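You operate a simulated robot arm through the tools that you are given. There is no shell and no other tool. Be economical: measure what you need, move in short steps, check, and stop when the job is done.

You are at the controls of a simulated two-armed robot. One attempt, no reset.

TASK
Seal the white pouch at the heat printed on it.
Fine: lay it on the rest, mouth under the bar, hold it while you press, and switch the sealer off.

Only the result counts: the job must be done as asked and must still hold three seconds after the hand-in. Knocking over, shifting, dropping, spilling or breaking anything else fails it. Lids that push on must go on centred and level and be pressed home; caps that screw on are set level and turned clockwise until they are tight.

THE ROBOT
Two 7-joint arms with two-finger parallel grippers on one trunk, on a base that drives. Base frame: it is fixed to the floor where the robot stands at the start and does not move with it; the origin is under the middle of the robot, x ahead of it, y to its left, z up. Lengths are in m, angles in degrees, forces in N, time in s.
The left shoulder is at the start at [0.08, 0.131, 0.947], the right one opposite. With the tool pointing down near the work surface each hand reaches from about 0.4 to 0.86 m from the robot's upright axis, wherever it stands, measured 20 degrees to its own side. Places, roughly: black key [0.7, 0, 1]; black vice knob [1, -0.5, 0.9]; box stop knob [0.5, 0.7, 0.9]; green key [0.7, 0, 1.1]; heat dial [0.7, -0.2, 1]; paper brake lever [0.6, 0.6, 1.3]; red latch knob [0.9, 0.5, 1]; red turntable lock [0.7, 0.4, 1]; rest of the bag sealer [0.7, -0.4, 0.9]; sealer switch [0.7, -0.2, 1]; sealing bar [0.7, -0.4, 1]. Payload 1.57 kg a hand.
Tool frame (each hand has its own): the origin (TCP) lies between the finger pads and is the grasp point; the fingertips stand 0.03 m ahead of it; z points along the fingers, y is the line along which they close. The gripper opens to 0.11 m. The fingers are 0.024 m wide and 0.012 m thick; the gripper's body (0.048 by 0.112 m) begins 0.078 m behind the TCP.
Orientation is that of the tool frame in the base frame, as [roll, pitch, yaw] about the fixed x, y, z axes, in that order (R = Rz(yaw) Ry(pitch) Rx(roll)). With the fingers straight down and closing along the base's y, the tool's x points along the base's -x, its y along +y and its z along -z.

THE INTERFACE
- The arms move only by the tool jog_arm. It takes "left_plan", "right_plan" or both (then of equal length, played together; a hand with none holds still); each is one flat list of numbers, 7 for each row, row after row: the shift along the base's x, y, z in mm, then the turn, a rotation vector about the base's x, y, z in degrees, then the finger opening in mm, from 0 to 110. In form: [x, y, z, wx, wy, wz, gripper, x, y, z, wx, wy, wz, gripper, ...]. A call has 1 to 20 rows; each row shifts and turns the commanded pose from where the row before left it. Rows are played at 5 a second. More than 0.05 m and 8.6 degrees between two rows, or a gripper value outside its range, and nothing of the call is played. Where a pose cannot be reached the arm comes as near as it can. A force on the tool above 90 N (or 10 N above the force at the start of the call, whichever is more), or a blocked arm, ends the call early, and 0.2 s more pass. The fingers move at their own pace (about 0.108 m/s each) and stop on an object; they squeeze with about 25 N. The grip force told is the motor's: it shows also when the fingers shut on nothing. Time passes only in rows, and 0.2 s behind the last, so rows that do not move let the fingers close. The reply holds the time, the measured pose of the TCP, the force on the tool along the base axes, the opening and the grip force, in the units named above and with some noise, with the torque about the TCP (base axes, N m) and any sound that the robot's microphone picked up.
- Cameras (640 x 400 px; columns grow to the right, rows downward): "scene" is now at [-0.0463, -0.0103, 1.4455]; the picture's right is [-0.02, -1.00, 0.00], its down [-0.35, 0.01, -0.94] and it looks along [0.94, -0.02, -0.35] (base axes); focal length 223 px, centre (320, 200). "left" rides on the left gripper at [0.07, -0.016, -0.141] in its tool frame; the picture's right is [0.23, 0.97, 0.00], its down [-0.86, 0.20, -0.48] and it looks along [-0.47, 0.11, 0.88] (tool axes); focal length 222 px, centre (320, 200). "right" rides on the right gripper at [0.07, 0.016, -0.141] in its tool frame; the picture's right is [-0.23, 0.97, 0.00], its down [-0.86, -0.20, -0.48] and it looks along [-0.47, -0.11, 0.88] (tool axes); focal length 222 px, centre (320, 200).
- camera(camera): a new picture of that camera. It takes no simulated time.
- steer(legs): drives the robot by 1 to 6 legs, each [ahead, left, turn to the left] in m, m and degrees, along the robot's own axes; the way and the turn of a leg run together, so that a leg with both is an arc; at most 1.5 m and 180 degrees a leg. The arms and the cameras ride along, it lands a little off, and it stops where it bumps. It gives what a move gives.
- pan_tilt(pan, tilt): turns the head with the scene camera to pan (to the left, within 109 degrees either way) and tilt (down, from -29 to 69), counted from straight ahead of the robot. It gives what a move gives.
- probe_pixels(camera, pixels): for up to 12 pixels [column, row] of the newest picture of that camera ("zoom" is the newest enlarged one), the place [x, y, z] in the base frame of the surface seen there, good to about 0.002 m, but the place of the scene camera against the robot may be out by one fixed shift of up to 0.012 m in any direction. It takes no simulated time.
- close_up(camera, box): a new picture of the part [left, top, right, bottom] of that camera's present view, enlarged. It takes no simulated time.
- job_done(): hands the job in; it is judged then, once.

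Work in short steps. Measure before you move; look again where a grasp or a placing could have gone wrong, and mend it. You have 80 turns and 70 pictures in all, those below and enlarged ones among them. Open the grippers and draw the arms clear of the work before you hand the job in, unless the task says otherwise; then end with one line.

The tools are called after "Call:" as a command line: name --argument value ..., lists and objects as JSON in quotes. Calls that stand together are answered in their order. jog_arm: Moves the arms, as the interface text tells. Its arguments: {"type":"object","properties":{"left_plan":{"type":"array"},"right_plan":{"type":"array"}},"required":[]} The other tools are called the same way: steer (legs) drives the base; pan_tilt (pan, tilt) turns the head that bears the scene camera; camera (camera) takes a picture; probe_pixels (camera, pixels) gives the place of the surface under pixels of a picture; close_up (camera, box) takes an enlarged picture of a part of a camera's view; job_done () hands the job in.

At the start:

```text
t: 0.0
left_tcp_pos: [0.3499, 0.0611, 1.3382]
left_tool_rot: [-180.0, 0.0, -180.0]
left_contact_force: [0.1, 0.3, 0.4]
left_moment: [-0.01, -0.02, -0.01]
left_opening: 0.11
left_gripper_force: 0.1
right_tcp_pos: [0.3384, -0.2696, 1.3492]
right_tool_rot: [180.0, 0.0, -179.9]
right_contact_force: [0.3, 0.7, -0.2]
right_moment: [-0.05, 0.01, 0.01]
right_opening: 0.1098
right_gripper_force: 0.0
robot x, y, heading: [0.0003, -0.0029, -0.0]
head pan, tilt: [-1.4, 20.4]
```

scene: 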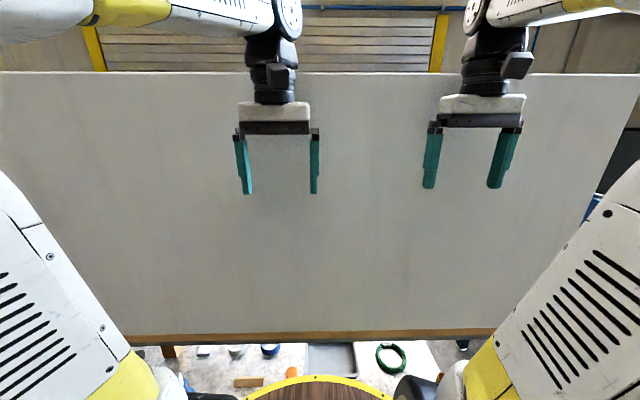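
right: 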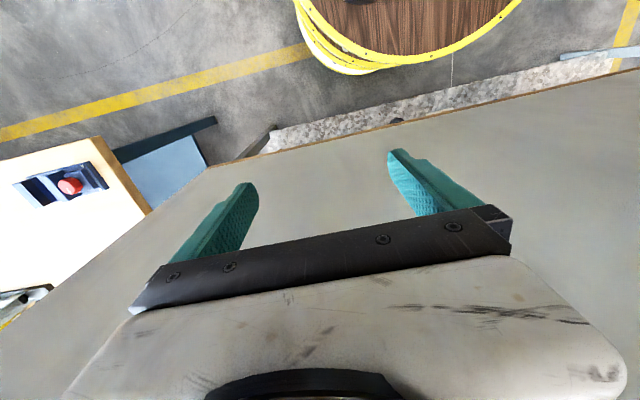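
left: 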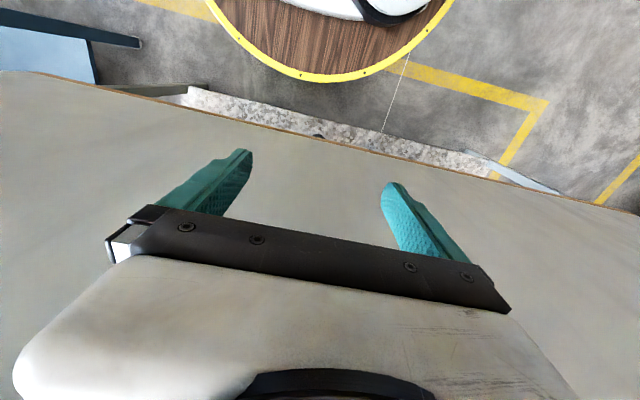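

The scene picture shows a large grey panel ahead, with bench items below its lower edge (row 340). I probe it to learn its place, and look down.

Call:
probe_pixels --camera "scene" --pixels '[[320, 100], [320, 200], [320, 320], [320, 336], [250, 382], [390, 357], [100, 200], [560, 200], [330, 360], [210, 350]]'

Call:
pan_tilt --pan -25 --tilt 45

Call:
camera --camera "scene"

```text
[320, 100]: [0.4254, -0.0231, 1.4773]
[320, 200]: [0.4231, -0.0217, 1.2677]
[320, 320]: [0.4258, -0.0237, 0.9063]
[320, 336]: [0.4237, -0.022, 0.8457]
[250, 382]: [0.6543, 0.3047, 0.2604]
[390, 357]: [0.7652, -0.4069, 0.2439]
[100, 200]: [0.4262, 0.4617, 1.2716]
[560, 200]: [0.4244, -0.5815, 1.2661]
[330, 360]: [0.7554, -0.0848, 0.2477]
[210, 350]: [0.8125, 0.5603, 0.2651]
```

```text
t: 0.9
left_tcp_pos: [0.349, 0.0603, 1.3375]
left_tool_rot: [179.9, 0.1, -180.0]
left_contact_force: [0.5, 0.0, -0.2]
left_moment: [-0.01, 0.04, 0.03]
left_opening: 0.1099
left_gripper_force: 0.3
right_tcp_pos: [0.3389, -0.2698, 1.3483]
right_tool_rot: [180.0, 0.1, 180.0]
right_contact_force: [0.7, 0.4, 0.1]
right_moment: [0.0, 0.0, 0.01]
right_opening: 0.1099
right_gripper_force: 0.1
robot x, y, heading: [0.0044, -0.0038, -0.1]
head pan, tilt: [-25.0, 45.0]
```

```text
66 pictures are left
```

scene: 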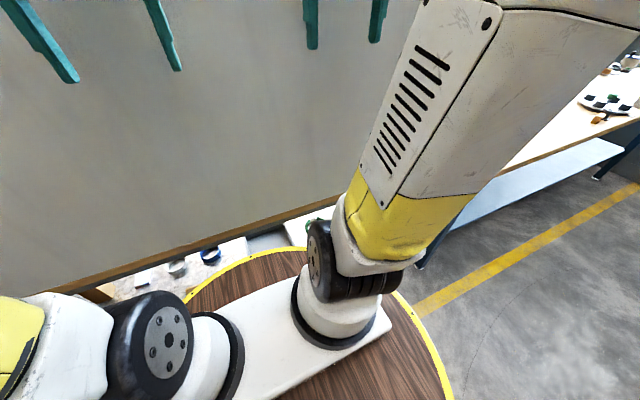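

The panel stands at x≈0.425 from z 0.85 to above camera height, hiding the bench. I look to both sides to find a way round.

Call:
pan_tilt --pan -65 --tilt 20

Call:
camera --camera "scene"

Call:
probe_pixels --camera "scene" --pixels '[[150, 150], [200, 200], [300, 200], [400, 200], [500, 200], [320, 300], [200, 300], [100, 100], [450, 150], [250, 150]]'

Call:
pan_tilt --pan 65 --tilt 20

Call:
camera --camera "scene"

Call:
probe_pixels --camera "scene" --pixels '[[150, 150], [200, 200], [300, 200], [400, 200], [500, 200], [320, 300], [200, 300], [550, 100], [450, 150], [250, 150]]'

```text
t: 2.0
left_tcp_pos: [0.3481, 0.0614, 1.3377]
left_tool_rot: [-180.0, 0.0, 180.0]
left_contact_force: [-0.3, 1.0, 1.2]
left_moment: [-0.03, 0.02, 0.02]
left_opening: 0.1099
left_gripper_force: 0.0
right_tcp_pos: [0.3393, -0.2703, 1.3481]
right_tool_rot: [-179.9, -0.1, -180.0]
right_contact_force: [0.0, 0.3, -0.5]
right_moment: [0.01, -0.01, 0.0]
right_opening: 0.1099
right_gripper_force: 0.0
robot x, y, heading: [0.0021, 0.0008, 0.1]
head pan, tilt: [-65.0, 20.0]
```

```text
65 pictures are left
```

scene: 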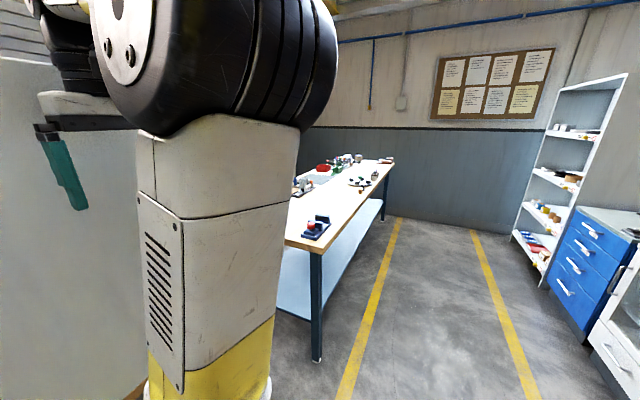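

```text
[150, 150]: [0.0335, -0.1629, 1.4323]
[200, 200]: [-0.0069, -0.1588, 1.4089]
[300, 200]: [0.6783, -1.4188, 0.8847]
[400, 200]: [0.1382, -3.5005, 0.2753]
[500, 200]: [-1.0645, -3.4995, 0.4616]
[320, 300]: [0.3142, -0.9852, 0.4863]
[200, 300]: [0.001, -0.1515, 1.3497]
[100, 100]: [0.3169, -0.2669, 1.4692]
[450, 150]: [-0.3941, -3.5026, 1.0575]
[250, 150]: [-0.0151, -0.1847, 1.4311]
```

```text
t: 4.1
left_tcp_pos: [0.3489, 0.0618, 1.3377]
left_tool_rot: [179.9, 0.0, -179.9]
left_contact_force: [0.3, -0.3, -0.8]
left_moment: [0.01, -0.04, 0.01]
left_opening: 0.1101
left_gripper_force: 0.0
right_tcp_pos: [0.3405, -0.269, 1.3487]
right_tool_rot: [180.0, 0.0, 180.0]
right_contact_force: [-0.1, 0.4, 1.1]
right_moment: [0.0, 0.01, 0.05]
right_opening: 0.1102
right_gripper_force: 0.1
robot x, y, heading: [0.0015, 0.0005, 0.0]
head pan, tilt: [65.0, 20.0]
```

```text
64 pictures are left
```

scene: 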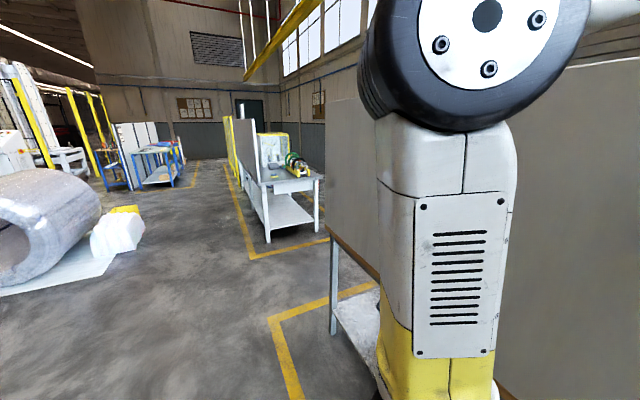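

```text
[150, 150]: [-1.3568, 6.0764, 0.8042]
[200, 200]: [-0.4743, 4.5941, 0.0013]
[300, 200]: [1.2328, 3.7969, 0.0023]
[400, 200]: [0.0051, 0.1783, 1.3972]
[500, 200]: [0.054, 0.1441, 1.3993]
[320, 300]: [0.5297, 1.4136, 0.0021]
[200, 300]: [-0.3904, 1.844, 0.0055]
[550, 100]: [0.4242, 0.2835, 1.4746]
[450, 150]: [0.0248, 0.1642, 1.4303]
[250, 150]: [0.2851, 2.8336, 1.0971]
```

The bench's working side is on the far side of the panel; the left aisle (y≈1.0–2.8) is open. I back off slightly, drive left into the aisle, and look.

Call:
steer --legs '[[-0.25, 0, 0], [0, 1.3, 0], [0, 0.6, 0]]'

Call:
pan_tilt --pan -30 --tilt 15

Call:
camera --camera "scene"

```text
t: 15.0
left_tcp_pos: [0.0923, 1.9692, 1.338]
left_tool_rot: [-180.0, -0.1, -179.8]
left_contact_force: [-0.4, 0.2, 0.1]
left_moment: [0.03, 0.03, 0.01]
left_opening: 0.11
left_gripper_force: 0.0
right_tcp_pos: [0.0829, 1.6379, 1.3493]
right_tool_rot: [180.0, -0.1, -180.0]
right_contact_force: [-1.0, 0.0, -0.2]
right_moment: [0.0, 0.01, 0.0]
right_opening: 0.1101
right_gripper_force: 0.2
robot x, y, heading: [-0.2565, 1.9114, 0.0]
head pan, tilt: [65.0, 20.0]
```

```text
t: 16.8
left_tcp_pos: [0.0932, 1.9695, 1.3375]
left_tool_rot: [-180.0, 0.0, -180.0]
left_contact_force: [0.8, 0.8, 0.3]
left_moment: [-0.03, 0.0, 0.02]
left_opening: 0.1102
left_gripper_force: 0.1
right_tcp_pos: [0.083, 1.6387, 1.3485]
right_tool_rot: [180.0, -0.1, -179.9]
right_contact_force: [0.7, -0.2, 0.0]
right_moment: [0.0, 0.02, 0.0]
right_opening: 0.1097
right_gripper_force: 0.1
robot x, y, heading: [-0.2585, 1.9072, 0.0]
head pan, tilt: [-30.0, 15.0]
```

```text
63 pictures are left
```

scene: 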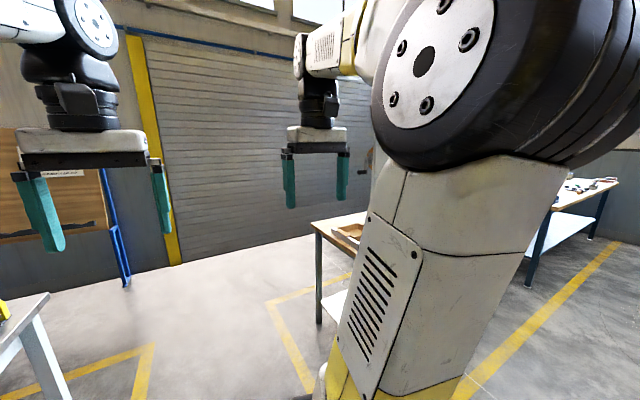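

A bench end shows at (320,230) beyond the shoulder. I probe it and the back wall.

Call:
probe_pixels --camera "scene" --pixels '[[315, 224], [352, 216], [345, 232], [318, 320], [200, 200], [272, 303], [308, 390], [150, 345], [40, 295], [360, 190], [125, 285], [568, 200]]'

```text
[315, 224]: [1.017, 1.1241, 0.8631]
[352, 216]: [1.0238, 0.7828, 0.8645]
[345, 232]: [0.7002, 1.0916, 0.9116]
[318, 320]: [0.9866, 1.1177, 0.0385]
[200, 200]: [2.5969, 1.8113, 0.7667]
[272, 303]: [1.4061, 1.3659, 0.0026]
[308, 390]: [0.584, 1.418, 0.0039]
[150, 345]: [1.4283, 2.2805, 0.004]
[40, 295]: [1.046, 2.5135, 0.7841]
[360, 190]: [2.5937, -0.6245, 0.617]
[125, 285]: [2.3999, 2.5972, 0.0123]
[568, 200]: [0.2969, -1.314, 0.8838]
```

The bench's far edge is x≈1.02, its end y≈1.12, the back wall x≈2.6. I drive ahead through the aisle to x≈1.75, turn round and look.

Call:
steer --legs '[[1.4, 0, 0], [0.6, 0, 0], [0, 0, 180], [0, 1.2, 0], [0, 0.9, 0]]'

Call:
pan_tilt --pan 0 --tilt 30

Call:
camera --camera "scene"

```text
t: 44.1
left_tcp_pos: [1.4335, -0.2367, 1.338]
left_tool_rot: [180.0, 0.0, 1.1]
left_contact_force: [0.2, 0.0, 0.0]
left_moment: [0.01, 0.01, 0.02]
left_opening: 0.1097
left_gripper_force: 0.1
right_tcp_pos: [1.4393, 0.0944, 1.3484]
right_tool_rot: [180.0, 0.0, 1.0]
right_contact_force: [-0.1, -0.8, -0.2]
right_moment: [-0.01, 0.01, 0.0]
right_opening: 0.1099
right_gripper_force: 0.1
robot x, y, heading: [1.784, -0.1676, -179.2]
head pan, tilt: [-30.0, 15.0]
```

```text
t: 45.0
left_tcp_pos: [1.4353, -0.2365, 1.3379]
left_tool_rot: [-179.9, -0.1, 1.0]
left_contact_force: [-0.3, 0.0, -0.5]
left_moment: [0.02, 0.02, 0.01]
left_opening: 0.11
left_gripper_force: 0.1
right_tcp_pos: [1.4395, 0.0943, 1.3491]
right_tool_rot: [-179.9, 0.1, 1.0]
right_contact_force: [0.5, -0.9, -0.2]
right_moment: [0.0, 0.02, -0.02]
right_opening: 0.1101
right_gripper_force: 0.0
robot x, y, heading: [1.7816, -0.1701, -179.1]
head pan, tilt: [0.0, 30.0]
```

```text
62 pictures are left
```

scene: 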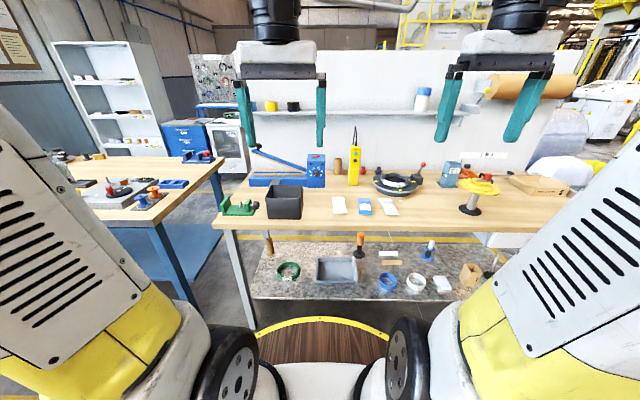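

The blue bag sealer stands at (290,170); pouches lie at (338,205), (365,207), (389,207). I take enlargements.

Call:
close_up --camera "scene" --box '[240, 140, 340, 220]'

Call:
probe_pixels --camera "scene" --pixels '[[252, 148], [280, 160], [315, 165], [255, 181], [285, 181], [315, 180], [338, 205], [365, 207], [389, 207], [300, 210], [354, 165], [290, 195]]'

Call:
close_up --camera "scene" --box '[320, 160, 420, 222]'

```text
5.00 times, centred on (290, 180) of scene
```

zoom: 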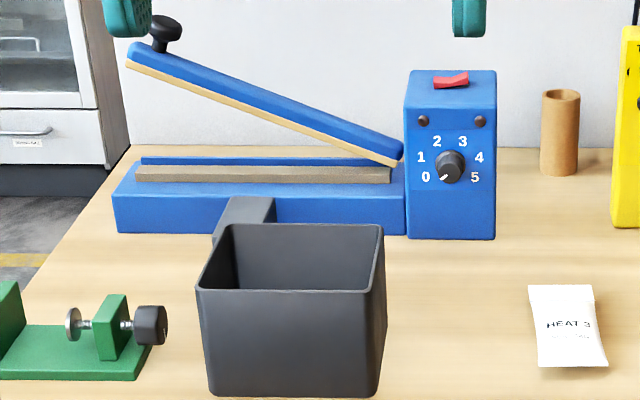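

```text
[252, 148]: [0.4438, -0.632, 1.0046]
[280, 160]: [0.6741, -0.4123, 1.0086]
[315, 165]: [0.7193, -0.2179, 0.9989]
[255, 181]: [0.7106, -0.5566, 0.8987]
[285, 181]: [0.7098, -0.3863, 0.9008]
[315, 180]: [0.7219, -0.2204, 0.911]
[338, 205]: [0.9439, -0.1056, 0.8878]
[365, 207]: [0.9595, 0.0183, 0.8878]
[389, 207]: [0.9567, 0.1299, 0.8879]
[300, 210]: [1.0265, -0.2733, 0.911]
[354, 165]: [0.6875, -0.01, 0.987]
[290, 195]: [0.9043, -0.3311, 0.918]
```

```text
6.40 times, centred on (370, 191) of scene
```

zoom: 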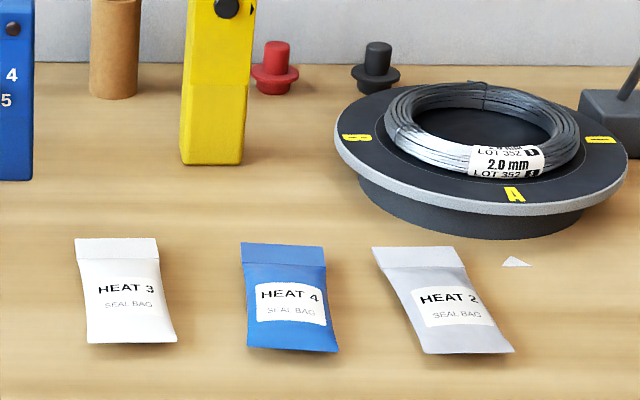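

The white pouch is the left one, "HEAT 3" (the others are blue HEAT 4 and silver-grey HEAT 2). I drive up to the bench in front of the sealer and look down.

Call:
steer --legs '[[0, 0.21, -0.8], [0.31, 0, 0]]'

Call:
pan_tilt --pan 0 --tilt 42

Call:
camera --camera "scene"

Call:
camera --camera "left"

Call:
camera --camera "right"

```text
t: 48.4
left_tcp_pos: [1.1316, -0.4436, 1.3377]
left_tool_rot: [-180.0, 0.1, 0.0]
left_contact_force: [-0.2, -0.1, 0.1]
left_moment: [-0.01, -0.01, 0.0]
left_opening: 0.1098
left_gripper_force: 0.1
right_tcp_pos: [1.1422, -0.1134, 1.3483]
right_tool_rot: [179.9, -0.1, 0.0]
right_contact_force: [0.2, 0.0, -0.1]
right_moment: [-0.03, -0.02, 0.0]
right_opening: 0.1099
right_gripper_force: 0.1
robot x, y, heading: [1.4803, -0.3777, -179.8]
head pan, tilt: [0.0, 30.0]
```

```text
t: 49.1
left_tcp_pos: [1.1312, -0.4427, 1.3372]
left_tool_rot: [179.9, 0.1, 0.0]
left_contact_force: [-0.5, -0.1, 0.3]
left_moment: [0.02, 0.01, -0.04]
left_opening: 0.1099
left_gripper_force: 0.1
right_tcp_pos: [1.1408, -0.1122, 1.3492]
right_tool_rot: [-179.9, 0.1, 0.0]
right_contact_force: [0.5, -2.1, -0.6]
right_moment: [0.0, -0.01, 0.0]
right_opening: 0.11
right_gripper_force: 0.2
robot x, y, heading: [1.4794, -0.3842, -179.9]
head pan, tilt: [0.0, 42.0]
```

```text
59 pictures are left
```

scene: 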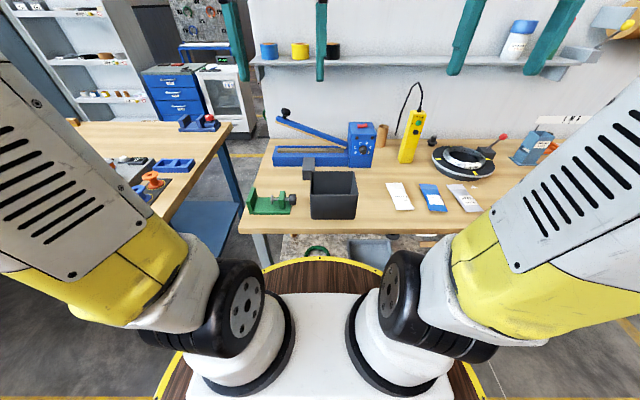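

```text
58 pictures are left
```

left: 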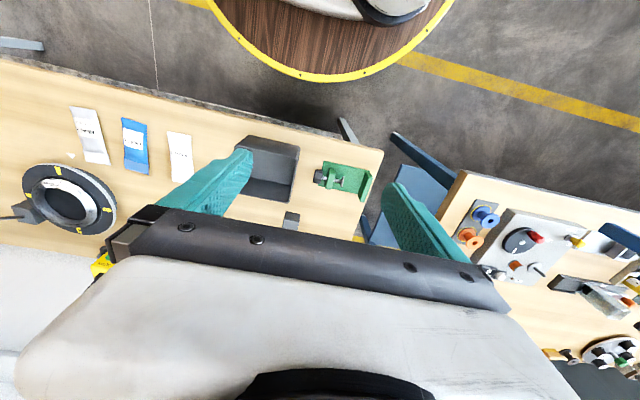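

```text
57 pictures are left
```

right: 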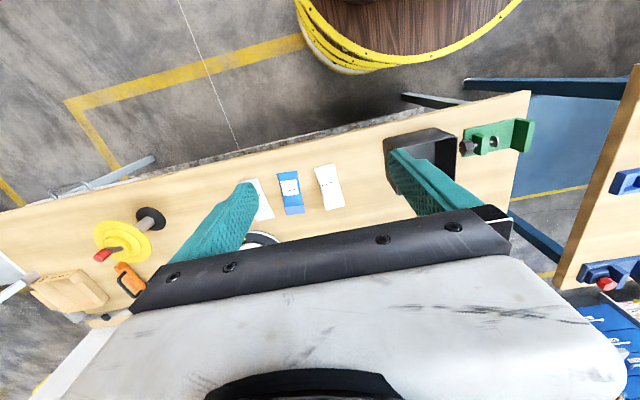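

Call:
close_up --camera "scene" --box '[240, 95, 420, 225]'

```text
3.08 times, centred on (330, 160) of scene
```

zoom: 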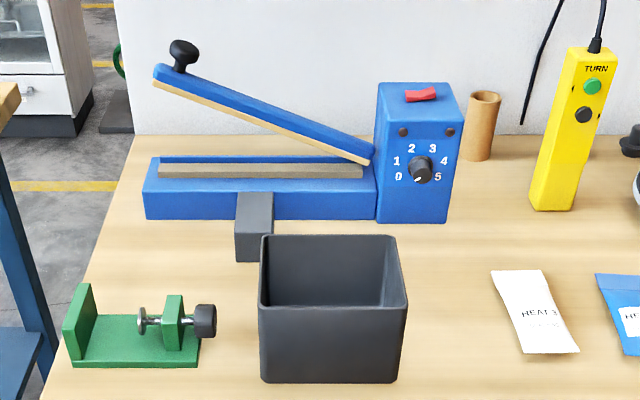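

The grey block at zoom (255,225) in front of the sealer base is the rest; the strip is at row 172. I probe key features.

Call:
probe_pixels --camera "zoom" --pixels '[[181, 50], [160, 80], [365, 150], [180, 172], [350, 172], [240, 208], [273, 208], [240, 235], [270, 230], [255, 250], [255, 200], [255, 180]]'

Call:
probe_pixels --camera "zoom" --pixels '[[420, 95], [432, 92], [408, 97], [421, 170], [418, 181], [382, 150], [262, 270], [400, 250], [495, 273], [540, 271], [530, 352], [577, 350]]'

Call:
close_up --camera "scene" --box '[340, 110, 385, 165]'

Call:
close_up --camera "scene" --box '[375, 170, 425, 220]'

```text
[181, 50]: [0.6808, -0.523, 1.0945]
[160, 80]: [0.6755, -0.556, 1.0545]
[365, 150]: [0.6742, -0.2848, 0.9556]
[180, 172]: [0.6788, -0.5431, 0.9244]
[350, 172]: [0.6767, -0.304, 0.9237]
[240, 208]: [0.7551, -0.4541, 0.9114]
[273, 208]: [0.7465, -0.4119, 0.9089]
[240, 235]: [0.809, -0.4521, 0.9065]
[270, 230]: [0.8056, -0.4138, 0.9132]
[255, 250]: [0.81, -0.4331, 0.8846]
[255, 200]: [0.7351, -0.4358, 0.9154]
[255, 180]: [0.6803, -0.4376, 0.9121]
```

```text
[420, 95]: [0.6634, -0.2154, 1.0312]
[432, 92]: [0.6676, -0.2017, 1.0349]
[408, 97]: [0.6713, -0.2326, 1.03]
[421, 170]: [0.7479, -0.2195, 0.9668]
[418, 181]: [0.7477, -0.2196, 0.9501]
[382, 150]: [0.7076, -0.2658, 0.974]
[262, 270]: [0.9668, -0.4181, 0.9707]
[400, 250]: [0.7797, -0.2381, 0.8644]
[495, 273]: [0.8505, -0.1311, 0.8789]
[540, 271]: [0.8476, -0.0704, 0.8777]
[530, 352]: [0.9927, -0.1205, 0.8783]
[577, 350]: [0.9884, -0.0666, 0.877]
```

```text
7.27 times, centred on (362, 138) of scene
```

zoom: 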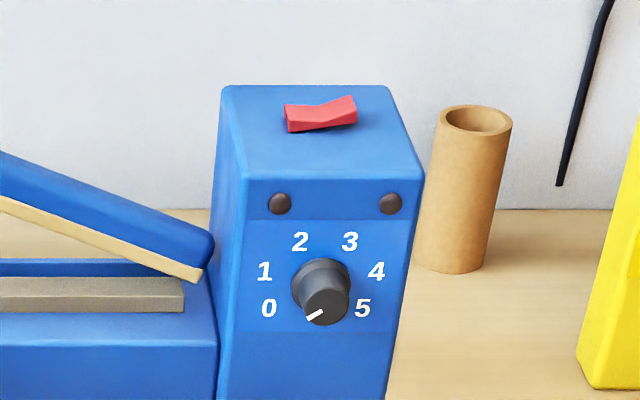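

```text
8.00 times, centred on (400, 195) of scene
```

zoom: 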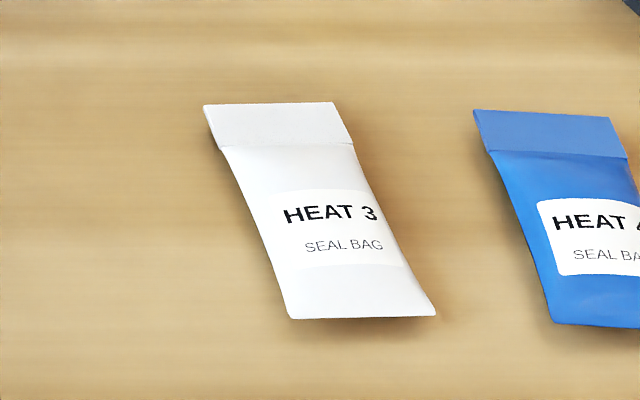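

Dial points at 0 and must go to 3; the rocker's +y end is raised (off). I bring the right hand to a standoff before the dial, tool tilted 65° toward the panel, fingers at 60 mm.

Call:
jog_arm --right_plan '[-19, -10.8, -22, 0, 6.5, 0, 60, -19, -10.8, -22, 0, 6.5, 0, 60, -19, -10.8, -22, 0, 6.5, 0, 60, -19, -10.8, -22, 0, 6.5, 0, 60, -19, -10.8, -22, 0, 6.5, 0, 60, -19, -10.8, -22, 0, 6.5, 0, 60, -19, -10.8, -22, 0, 6.5, 0, 60, -19, -10.8, -22, 0, 6.5, 0, 60, -19, -10.8, -22, 0, 6.5, 0, 60, -19, -10.8, -22, 0, 6.5, 0, 60]'

Call:
camera --camera "scene"

Call:
camera --camera "right"

```text
t: 51.3
left_tcp_pos: [1.132, -0.4436, 1.337]
left_tool_rot: [-180.0, 0.0, 0.0]
left_contact_force: [0.3, 0.3, 1.3]
left_moment: [0.06, 0.05, -0.02]
left_opening: 0.1101
left_gripper_force: 0.1
right_tcp_pos: [0.9323, -0.2193, 1.139]
right_tool_rot: [180.0, 64.9, -0.1]
right_contact_force: [0.1, -0.3, 0.0]
right_moment: [0.04, 0.0, -0.04]
right_opening: 0.0602
right_gripper_force: 0.1
right hand out of reach, approached as far as the arm can: row 10
robot x, y, heading: [1.4816, -0.3837, 180.0]
head pan, tilt: [0.0, 42.0]
```

```text
53 pictures are left
```

scene: 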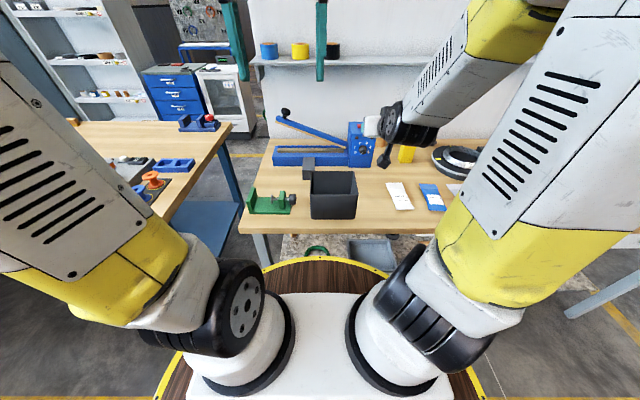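

```text
52 pictures are left
```

right: 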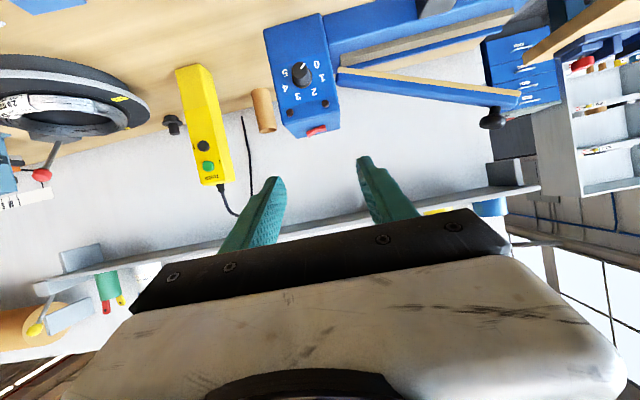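

The right camera now sees sealer upside-down with the dial at (302,72). I probe the dial and switch with this arm-fixed camera (no fixed shift).

Call:
close_up --camera "right" --box '[250, 0, 530, 160]'

Call:
probe_pixels --camera "right" --pixels '[[302, 73], [302, 80], [299, 68], [316, 131], [308, 133], [323, 128], [280, 60], [335, 50], [490, 118], [350, 62], [480, 20], [435, 5]]'

```text
2.29 times, centred on (390, 80) of right
```

zoom: 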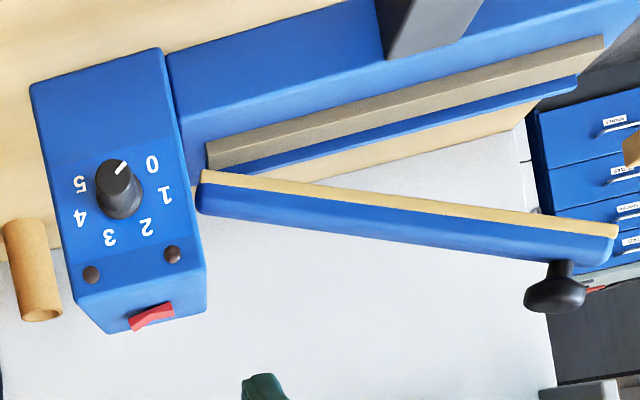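

```text
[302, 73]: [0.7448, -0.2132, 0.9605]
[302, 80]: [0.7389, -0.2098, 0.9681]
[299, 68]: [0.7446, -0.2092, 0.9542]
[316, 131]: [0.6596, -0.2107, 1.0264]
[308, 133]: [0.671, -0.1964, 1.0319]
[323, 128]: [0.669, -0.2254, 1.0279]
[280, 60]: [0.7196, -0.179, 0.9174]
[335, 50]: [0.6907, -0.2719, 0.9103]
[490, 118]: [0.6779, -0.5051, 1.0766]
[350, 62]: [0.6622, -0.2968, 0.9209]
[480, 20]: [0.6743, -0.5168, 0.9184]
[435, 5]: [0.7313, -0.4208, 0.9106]
```

Scene probes are about (+2,−6,+3) mm off against the arm camera. I probe the dial knob and switch precisely in the enlarged picture.

Call:
probe_pixels --camera "zoom" --pixels '[[116, 180], [100, 178], [131, 178], [114, 166], [118, 194], [122, 163], [110, 130], [155, 230], [135, 322], [168, 308], [92, 274], [172, 254]]'

```text
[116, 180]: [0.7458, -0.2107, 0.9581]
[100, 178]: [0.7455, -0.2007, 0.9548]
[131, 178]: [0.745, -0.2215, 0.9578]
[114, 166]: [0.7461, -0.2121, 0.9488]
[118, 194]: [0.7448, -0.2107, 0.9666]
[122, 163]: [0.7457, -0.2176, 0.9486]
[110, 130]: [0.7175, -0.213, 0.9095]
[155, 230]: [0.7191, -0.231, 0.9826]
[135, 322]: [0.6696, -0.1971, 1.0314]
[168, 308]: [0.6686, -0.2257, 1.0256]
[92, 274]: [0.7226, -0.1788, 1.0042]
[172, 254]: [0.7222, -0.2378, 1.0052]
```

I probe the numerals to get the true dial angle per step.

Call:
probe_pixels --camera "zoom" --pixels '[[152, 165], [165, 195], [147, 228], [109, 238], [80, 217], [81, 185], [126, 160], [116, 171], [121, 165]]'

Call:
close_up --camera "right" --box '[280, 50, 330, 110]'

```text
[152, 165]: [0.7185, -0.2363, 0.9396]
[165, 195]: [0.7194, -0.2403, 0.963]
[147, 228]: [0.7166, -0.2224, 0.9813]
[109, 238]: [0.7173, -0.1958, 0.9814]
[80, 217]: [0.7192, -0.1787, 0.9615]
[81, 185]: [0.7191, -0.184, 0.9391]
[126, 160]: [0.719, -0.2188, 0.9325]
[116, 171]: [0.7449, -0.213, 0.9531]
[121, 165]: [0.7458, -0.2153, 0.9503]
```

```text
6.67 times, centred on (305, 80) of right
```

zoom: 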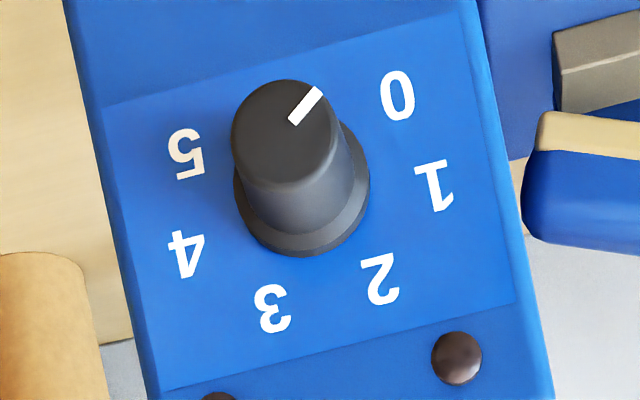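

Dial: centre y≈−0.211, z≈0.955, face x≈0.7455, 48° per step, so 144° clockwise for 3. I move to a pre-grasp ~6 cm before it.

Call:
jog_arm --right_plan '[-23, 2, -35, 0, 0, 0, 60, -23, 2, -35, 0, 0, 0, 60, -23, 2, -35, 0, 0, 0, 60, -23, 2, -35, 0, 0, 0, 60, -25, 0, -35, 0, 0, 0, 60]'

Call:
camera --camera "right"

Call:
camera --camera "scene"

```text
t: 52.5
left_tcp_pos: [1.1315, -0.4437, 1.3385]
left_tool_rot: [-180.0, 0.0, -0.1]
left_contact_force: [0.6, -0.7, -0.3]
left_moment: [0.03, 0.05, 0.01]
left_opening: 0.1099
left_gripper_force: 0.1
right_tcp_pos: [0.815, -0.2137, 0.9653]
right_tool_rot: [-179.8, 65.1, 0.1]
right_contact_force: [0.0, -0.8, 0.1]
right_moment: [0.01, 0.03, 0.01]
right_opening: 0.0598
right_gripper_force: 0.1
robot x, y, heading: [1.484, -0.3817, 180.4]
head pan, tilt: [0.0, 42.0]
```

```text
49 pictures are left
```

right: 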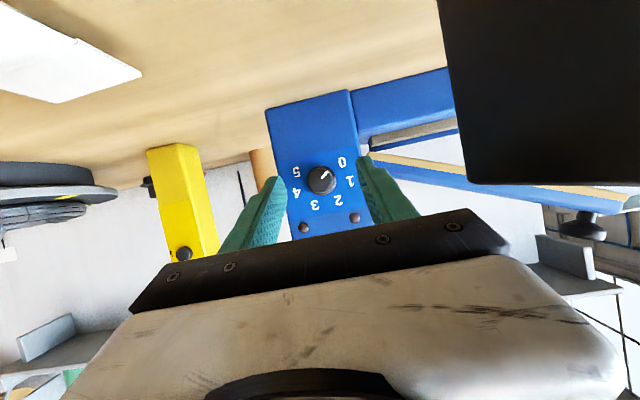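

```text
48 pictures are left
```

scene: 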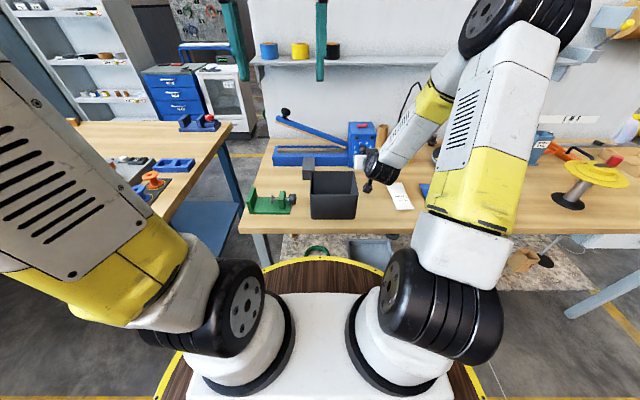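

Reached. I probe the dial again from this near view to centre on it.

Call:
close_up --camera "right" --box '[260, 130, 400, 240]'

Call:
probe_pixels --camera "right" --pixels '[[321, 180], [310, 181], [333, 180], [321, 169], [321, 191], [342, 163], [297, 172], [316, 205], [340, 200]]'

```text
3.64 times, centred on (330, 185) of right
```

zoom: 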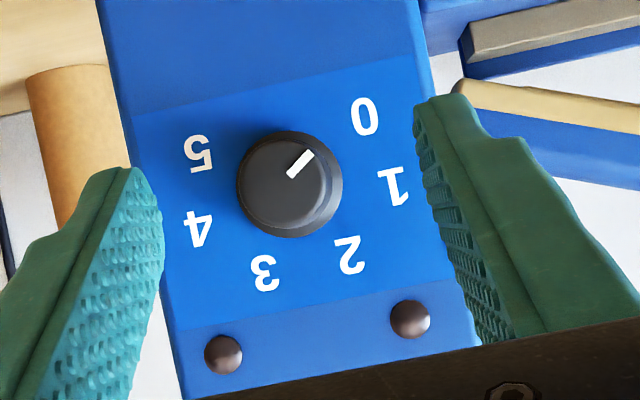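

```text
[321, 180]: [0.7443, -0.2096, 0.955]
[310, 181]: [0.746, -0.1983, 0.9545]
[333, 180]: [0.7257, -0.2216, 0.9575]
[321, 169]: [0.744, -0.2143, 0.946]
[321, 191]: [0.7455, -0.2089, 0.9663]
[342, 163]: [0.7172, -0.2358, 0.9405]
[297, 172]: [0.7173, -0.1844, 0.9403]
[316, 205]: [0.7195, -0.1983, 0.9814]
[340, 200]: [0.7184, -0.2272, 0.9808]
```

Knob centre is y −0.2105, z 0.9553. I advance and close on it.

Call:
jog_arm --right_plan '[-29, 2, -1, 0, 0, 0, 60, -28, 1, -0.5, 0, 0, 0, 60, 0, 0, 0, 0, 0, 0, 0, 0, 0, 0, 0, 0, 0, 0, 0, 0, 0, 0, 0, 0, 0]'

Call:
close_up --camera "right" --box '[260, 130, 400, 240]'

```text
t: 53.7
left_tcp_pos: [1.1298, -0.4435, 1.337]
left_tool_rot: [-180.0, 0.1, 0.0]
left_contact_force: [0.2, 0.8, 0.1]
left_moment: [0.03, -0.01, 0.03]
left_opening: 0.11
left_gripper_force: 0.0
right_tcp_pos: [0.7589, -0.2098, 0.9641]
right_tool_rot: [-180.0, 65.0, 0.2]
right_contact_force: [-3.2, -2.0, -2.6]
right_moment: [0.0, -0.07, -0.02]
right_opening: 0.0297
right_gripper_force: 39.1
robot x, y, heading: [1.4808, -0.3802, -180.0]
head pan, tilt: [0.0, 42.0]
```

```text
3.64 times, centred on (330, 185) of right
```

zoom: 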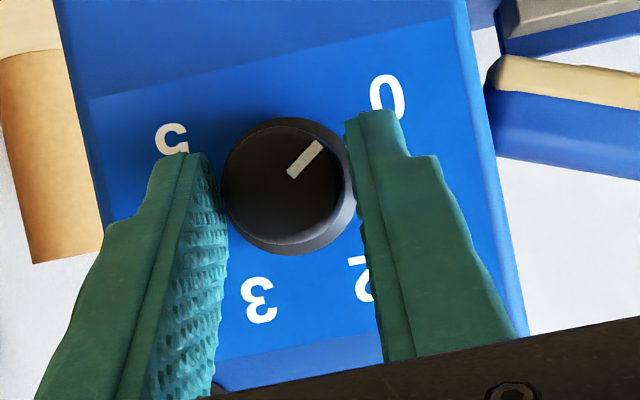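

The knob is gripped (30 mm). I turn it 48° clockwise (wx negative), orbiting the TCP about the knob axis.

Call:
jog_arm --right_plan '[0, 1.2, -0.1, -8, 0, 0, 0, 0, 1.2, -0.2, -8, 0, 0, 0, 0, 1.1, -0.4, -8, 0, 0, 0, 0, 1.0, -0.6, -8, 0, 0, 0, 0, 1.0, -0.7, -8, 0, 0, 0, 0, 0.9, -0.8, -8, 0, 0, 0, 0, 0, 0, 0, 0, 0, 0]'

Call:
close_up --camera "right" --box '[260, 130, 400, 240]'

```text
t: 55.3
left_tcp_pos: [1.1308, -0.443, 1.3375]
left_tool_rot: [-179.9, 0.0, 0.0]
left_contact_force: [0.1, 0.4, -0.4]
left_moment: [-0.05, -0.01, 0.02]
left_opening: 0.1099
left_gripper_force: 0.0
right_tcp_pos: [0.7587, -0.2012, 0.9601]
right_tool_rot: [110.8, 37.1, -58.0]
right_contact_force: [4.6, 0.3, 4.1]
right_moment: [0.01, -0.38, 0.13]
right_opening: 0.0295
right_gripper_force: 39.0
robot x, y, heading: [1.4816, -0.3809, 179.9]
head pan, tilt: [0.0, 42.0]
```

```text
3.64 times, centred on (330, 185) of right
```

zoom: 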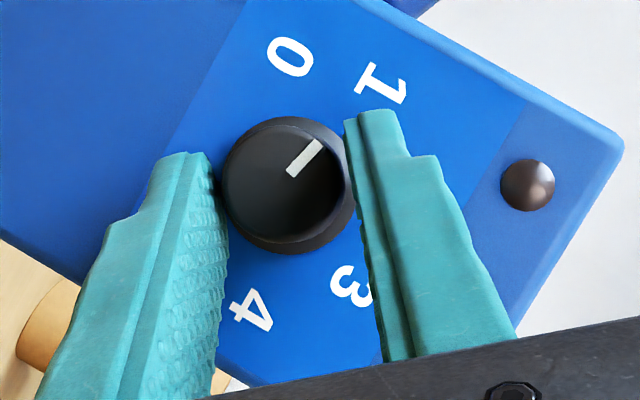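

The knob turned with the hand (pointer at ~1). I turn 24° more, then open and swing back 72° around the knob for a second stroke.

Call:
jog_arm --right_plan '[0, 0.8, -0.9, -8, 0, 0, 0, 0, 0.6, -1.0, -8, 0, 0, 0, 0, 0.4, -1.1, -8, 0, 0, 0, 0, 0, 0, 0, 0, 0, 50, 0, 0, 0, 0, 0, 0, 50, 0, -0.4, 1.1, 8, 0, 0, 50, 0, -0.6, 1.0, 8, 0, 0, 50, 0, -0.8, 0.9, 8, 0, 0, 50, 0, -0.9, 0.8, 8, 0, 0, 50, 0, -1.0, 0.7, 8, 0, 0, 50, 0, -1.0, 0.6, 8, 0, 0, 50, 0, -1.1, 0.4, 8, 0, 0, 50, 0, -1.2, 0.2, 8, 0, 0, 50, 0, -1.2, 0.1, 8, 0, 0, 50]'

Call:
close_up --camera "right" --box '[260, 130, 400, 240]'

```text
t: 58.3
left_tcp_pos: [1.1322, -0.4434, 1.3379]
left_tool_rot: [-180.0, 0.1, 0.0]
left_contact_force: [-0.8, 0.3, -0.9]
left_moment: [-0.01, 0.02, 0.0]
left_opening: 0.1098
left_gripper_force: 0.0
right_tcp_pos: [0.7583, -0.2087, 0.9627]
right_tool_rot: [-179.7, 64.9, 0.3]
right_contact_force: [-0.5, -0.7, -1.5]
right_moment: [0.0, 0.03, 0.01]
right_opening: 0.0502
right_gripper_force: 0.0
robot x, y, heading: [1.4815, -0.3822, 180.0]
head pan, tilt: [0.0, 42.0]
```

```text
3.64 times, centred on (330, 185) of right
```

zoom: 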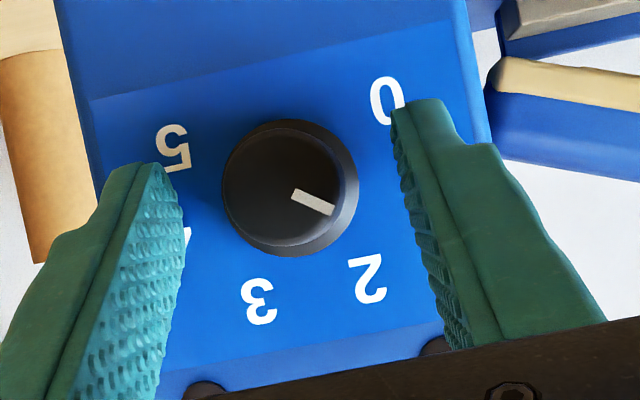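

The pointer is midway 1–2 as planned. Second stroke: close and turn 72° more.

Call:
jog_arm --right_plan '[0, 0, 0, 0, 0, 0, 0, 0, 0, 0, 0, 0, 0, 0, 0, 1.2, -0.1, -8, 0, 0, 0, 0, 1.2, -0.2, -8, 0, 0, 0, 0, 1.1, -0.4, -8, 0, 0, 0, 0, 1.0, -0.6, -8, 0, 0, 0, 0, 1.0, -0.7, -8, 0, 0, 0, 0, 0.9, -0.8, -8, 0, 0, 0, 0, 0.8, -0.9, -8, 0, 0, 0, 0, 0.6, -1.0, -8, 0, 0, 0, 0, 0.4, -1.1, -8, 0, 0, 0, 0, 0, 0, 0, 0, 0, 0, 0, 0, 0, 0, 0, 0, 50, 0, 0, 0, 0, 0, 0, 50]'

Call:
close_up --camera "right" --box '[260, 130, 400, 240]'

```text
t: 61.3
left_tcp_pos: [1.1316, -0.4433, 1.3375]
left_tool_rot: [180.0, 0.1, 0.0]
left_contact_force: [-0.1, 0.7, -0.8]
left_moment: [0.02, 0.0, -0.01]
left_opening: 0.1102
left_gripper_force: 0.0
right_tcp_pos: [0.7578, -0.2019, 0.9593]
right_tool_rot: [97.8, 16.2, -63.7]
right_contact_force: [-0.2, 0.5, -0.5]
right_moment: [0.03, 0.0, -0.03]
right_opening: 0.0498
right_gripper_force: 0.1
robot x, y, heading: [1.4781, -0.3806, -180.0]
head pan, tilt: [0.0, 42.0]
```

```text
3.64 times, centred on (330, 185) of right
```

zoom: 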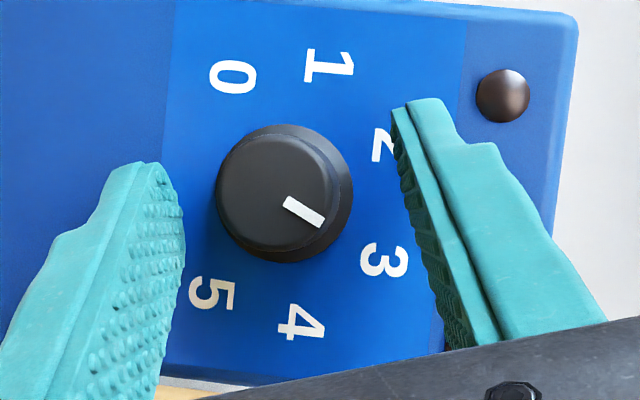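

The pointer now aims at 3. I retract, unwind, and bring the hand vertical above the rocker switch with closed fingers.

Call:
jog_arm --right_plan '[30, 0, 0, 0, 0, 0, 50, 30, 0, 0, 0, 0, 0, 50, 30, 0, 5, 0, 0, 0, 50, 0, 0, 14, 8, 0, 0, 30, 0, 0, 14, 8, 0, 0, 0, 0, 0, 14, 8, 0, 0, 0, 0, 0, 14, 8, 0, 0, 0, 0, 0, 14, 8, 0, 0, 0, 0, 0, 14, 8, 0, 0, 0, 0, 0, 14, 8, 0, 0, 0, 0, 0, 14, 8, 0, 0, 0, 0, 0, 14, 8, 0, 0, 0, -22, 0.5, 4, 0, -8.1, 0, 0, -22, 0.5, 4, 0, -8.1, 0, 0, -22, 0.5, 4, 0, -8.1, 0, 0, -22, 0.5, 4, 0, -8.1, 0, 0, -22, 0.5, 4, 0, -8.1, 0, 0, -22, 0.5, 4, 0, -8.1, 0, 0, -22, 0.5, 4, 0, -8.1, 0, 0, -22, 0.5, 4, 0, -8.1, 0, 0]'

Call:
close_up --camera "scene" --box '[270, 70, 430, 200]'

Call:
camera --camera "right"

```text
t: 65.5
left_tcp_pos: [1.1336, -0.4432, 1.3387]
left_tool_rot: [180.0, 0.1, -0.1]
left_contact_force: [0.1, 0.5, 0.4]
left_moment: [-0.03, 0.01, -0.03]
left_opening: 0.1101
left_gripper_force: 0.1
right_tcp_pos: [0.7055, -0.2018, 1.1117]
right_tool_rot: [179.9, 0.0, 0.0]
right_contact_force: [-0.4, -0.2, -0.5]
right_moment: [-0.03, -0.01, 0.0]
right_opening: 0.0001
right_gripper_force: 21.8
right hand out of reach, approached as far as the arm can: row 20
robot x, y, heading: [1.4848, -0.3818, -179.9]
head pan, tilt: [0.0, 42.0]
```

```text
3.08 times, centred on (350, 135) of scene
```

zoom: 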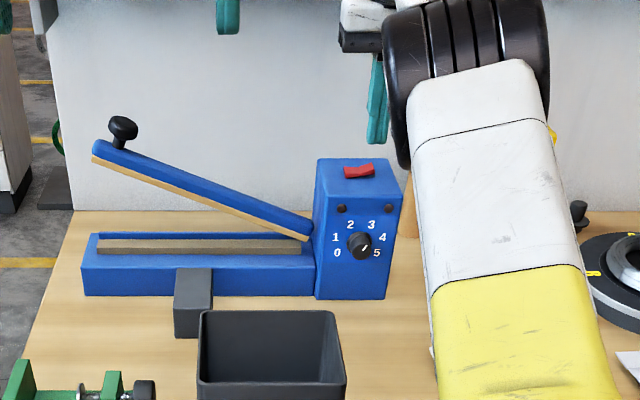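

```text
41 pictures are left
```

right: 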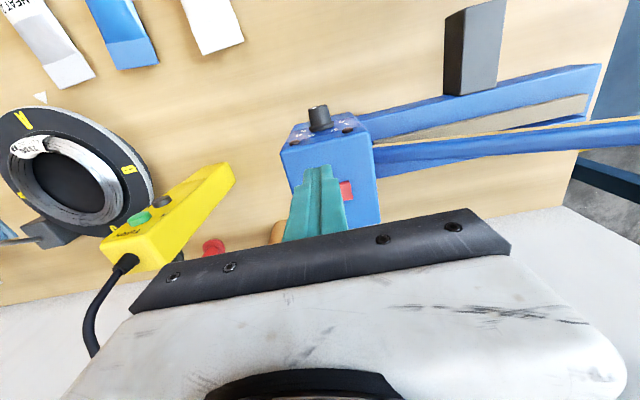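

The hand stopped 3 cm short (reach limit), so I drive 5 cm closer, and check the dial enlarged.

Call:
steer --legs '[[0.05, 0, 0]]'

Call:
close_up --camera "scene" --box '[330, 100, 390, 160]'

Call:
camera --camera "right"

```text
t: 66.4
left_tcp_pos: [1.0806, -0.4433, 1.3377]
left_tool_rot: [-179.9, 0.0, 0.0]
left_contact_force: [0.2, -0.2, 0.4]
left_moment: [0.01, 0.04, -0.01]
left_opening: 0.11
left_gripper_force: 0.0
right_tcp_pos: [0.6555, -0.2002, 1.1123]
right_tool_rot: [-180.0, 0.2, 0.0]
right_contact_force: [-0.2, 0.0, -0.5]
right_moment: [-0.03, 0.01, 0.01]
right_opening: 0.0
right_gripper_force: 21.3
robot x, y, heading: [1.4321, -0.3841, 179.8]
head pan, tilt: [0.0, 42.0]
```

```text
6.67 times, centred on (360, 130) of scene
```

zoom: 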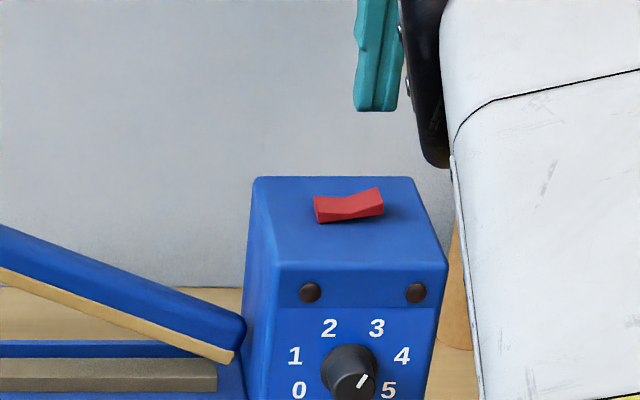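

```text
39 pictures are left
```

right: 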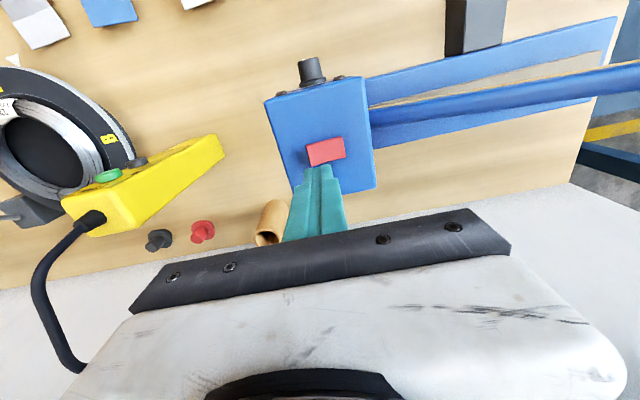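

Dial pointer ≈ +25–30°, matching 3. I probe the rocker in the right camera.

Call:
probe_pixels --camera "right" --pixels '[[310, 150], [315, 157], [325, 151], [338, 144], [341, 154], [318, 149], [333, 150], [355, 150], [300, 170]]'

```text
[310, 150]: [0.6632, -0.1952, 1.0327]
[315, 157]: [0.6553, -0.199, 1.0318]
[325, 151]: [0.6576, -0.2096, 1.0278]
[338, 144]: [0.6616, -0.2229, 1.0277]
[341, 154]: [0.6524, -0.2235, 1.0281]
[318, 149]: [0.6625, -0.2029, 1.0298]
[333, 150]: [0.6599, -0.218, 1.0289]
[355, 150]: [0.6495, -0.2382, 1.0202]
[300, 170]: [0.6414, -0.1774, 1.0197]
```

Rocker spans y −0.193…−0.226, raised at +y. I position above the +y end and press down in small steps.

Call:
jog_arm --right_plan '[3, 4, -20, 0, 0, 0, 0, 3, 5, -24, 0, 0, 0, 0, 0, 0, -4, 0, 0, 0, 0, 0, 0, -3, 0, 0, 0, 0, 0, 0, -3, 0, 0, 0, 0, 0, 0, -2, 0, 0, 0, 0]'

Call:
close_up --camera "scene" --box '[330, 100, 390, 160]'

```text
t: 67.8
left_tcp_pos: [1.0833, -0.4437, 1.3379]
left_tool_rot: [-180.0, -0.1, 0.0]
left_contact_force: [0.1, -0.1, 0.9]
left_moment: [0.01, 0.02, 0.01]
left_opening: 0.11
left_gripper_force: 0.1
right_tcp_pos: [0.6618, -0.1913, 1.0598]
right_tool_rot: [-180.0, 0.8, 0.0]
right_contact_force: [0.5, 3.4, 33.6]
right_moment: [-0.25, -0.2, 0.03]
right_opening: 0.0003
right_gripper_force: 20.7
robot x, y, heading: [1.4303, -0.3819, 180.0]
head pan, tilt: [0.0, 42.0]
```

```text
6.67 times, centred on (360, 130) of scene
```

zoom: 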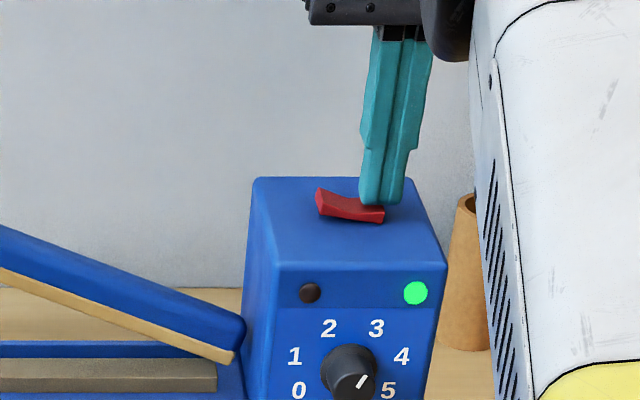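

The green lamp is lit: sealer on. I lift and go above the white pouch, opening to 90 mm.

Call:
jog_arm --right_plan '[0, 0, 35, 0, 0, 0, 0, 5, 0, 35, 0, 0, 0, 0, 40, 14, 0, 0, 0, 0, 0, 40, 14, 0, 0, 0, 0, 0, 40, 14, 0, 0, 0, 0, 45, 40, 15, 0, 0, 0, 0, 90, 40, 15, 0, 0, 0, 0, 90, 40, 15, -30, 0, 0, 0, 90, 40, 14, -30, 0, 0, 2.9, 90]'

Call:
camera --camera "right"

Call:
camera --camera "scene"

```text
refused: row 8 steps farther than a row can; nothing moved
```

```text
37 pictures are left
```

right: 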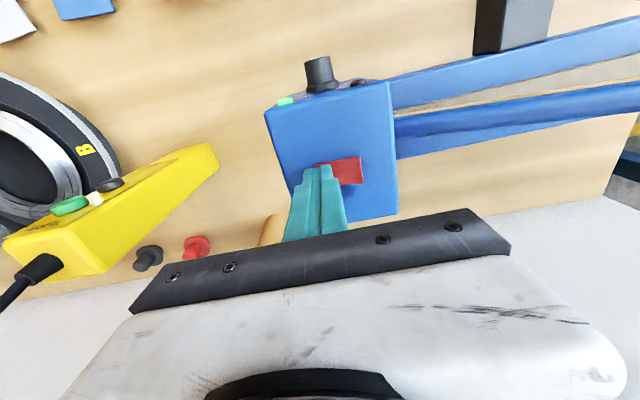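

```text
36 pictures are left
```

scene: 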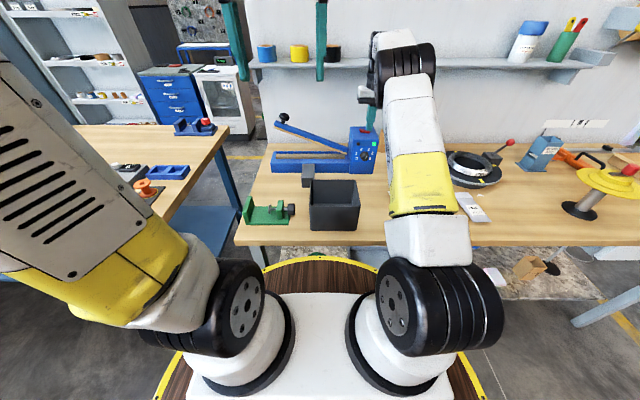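

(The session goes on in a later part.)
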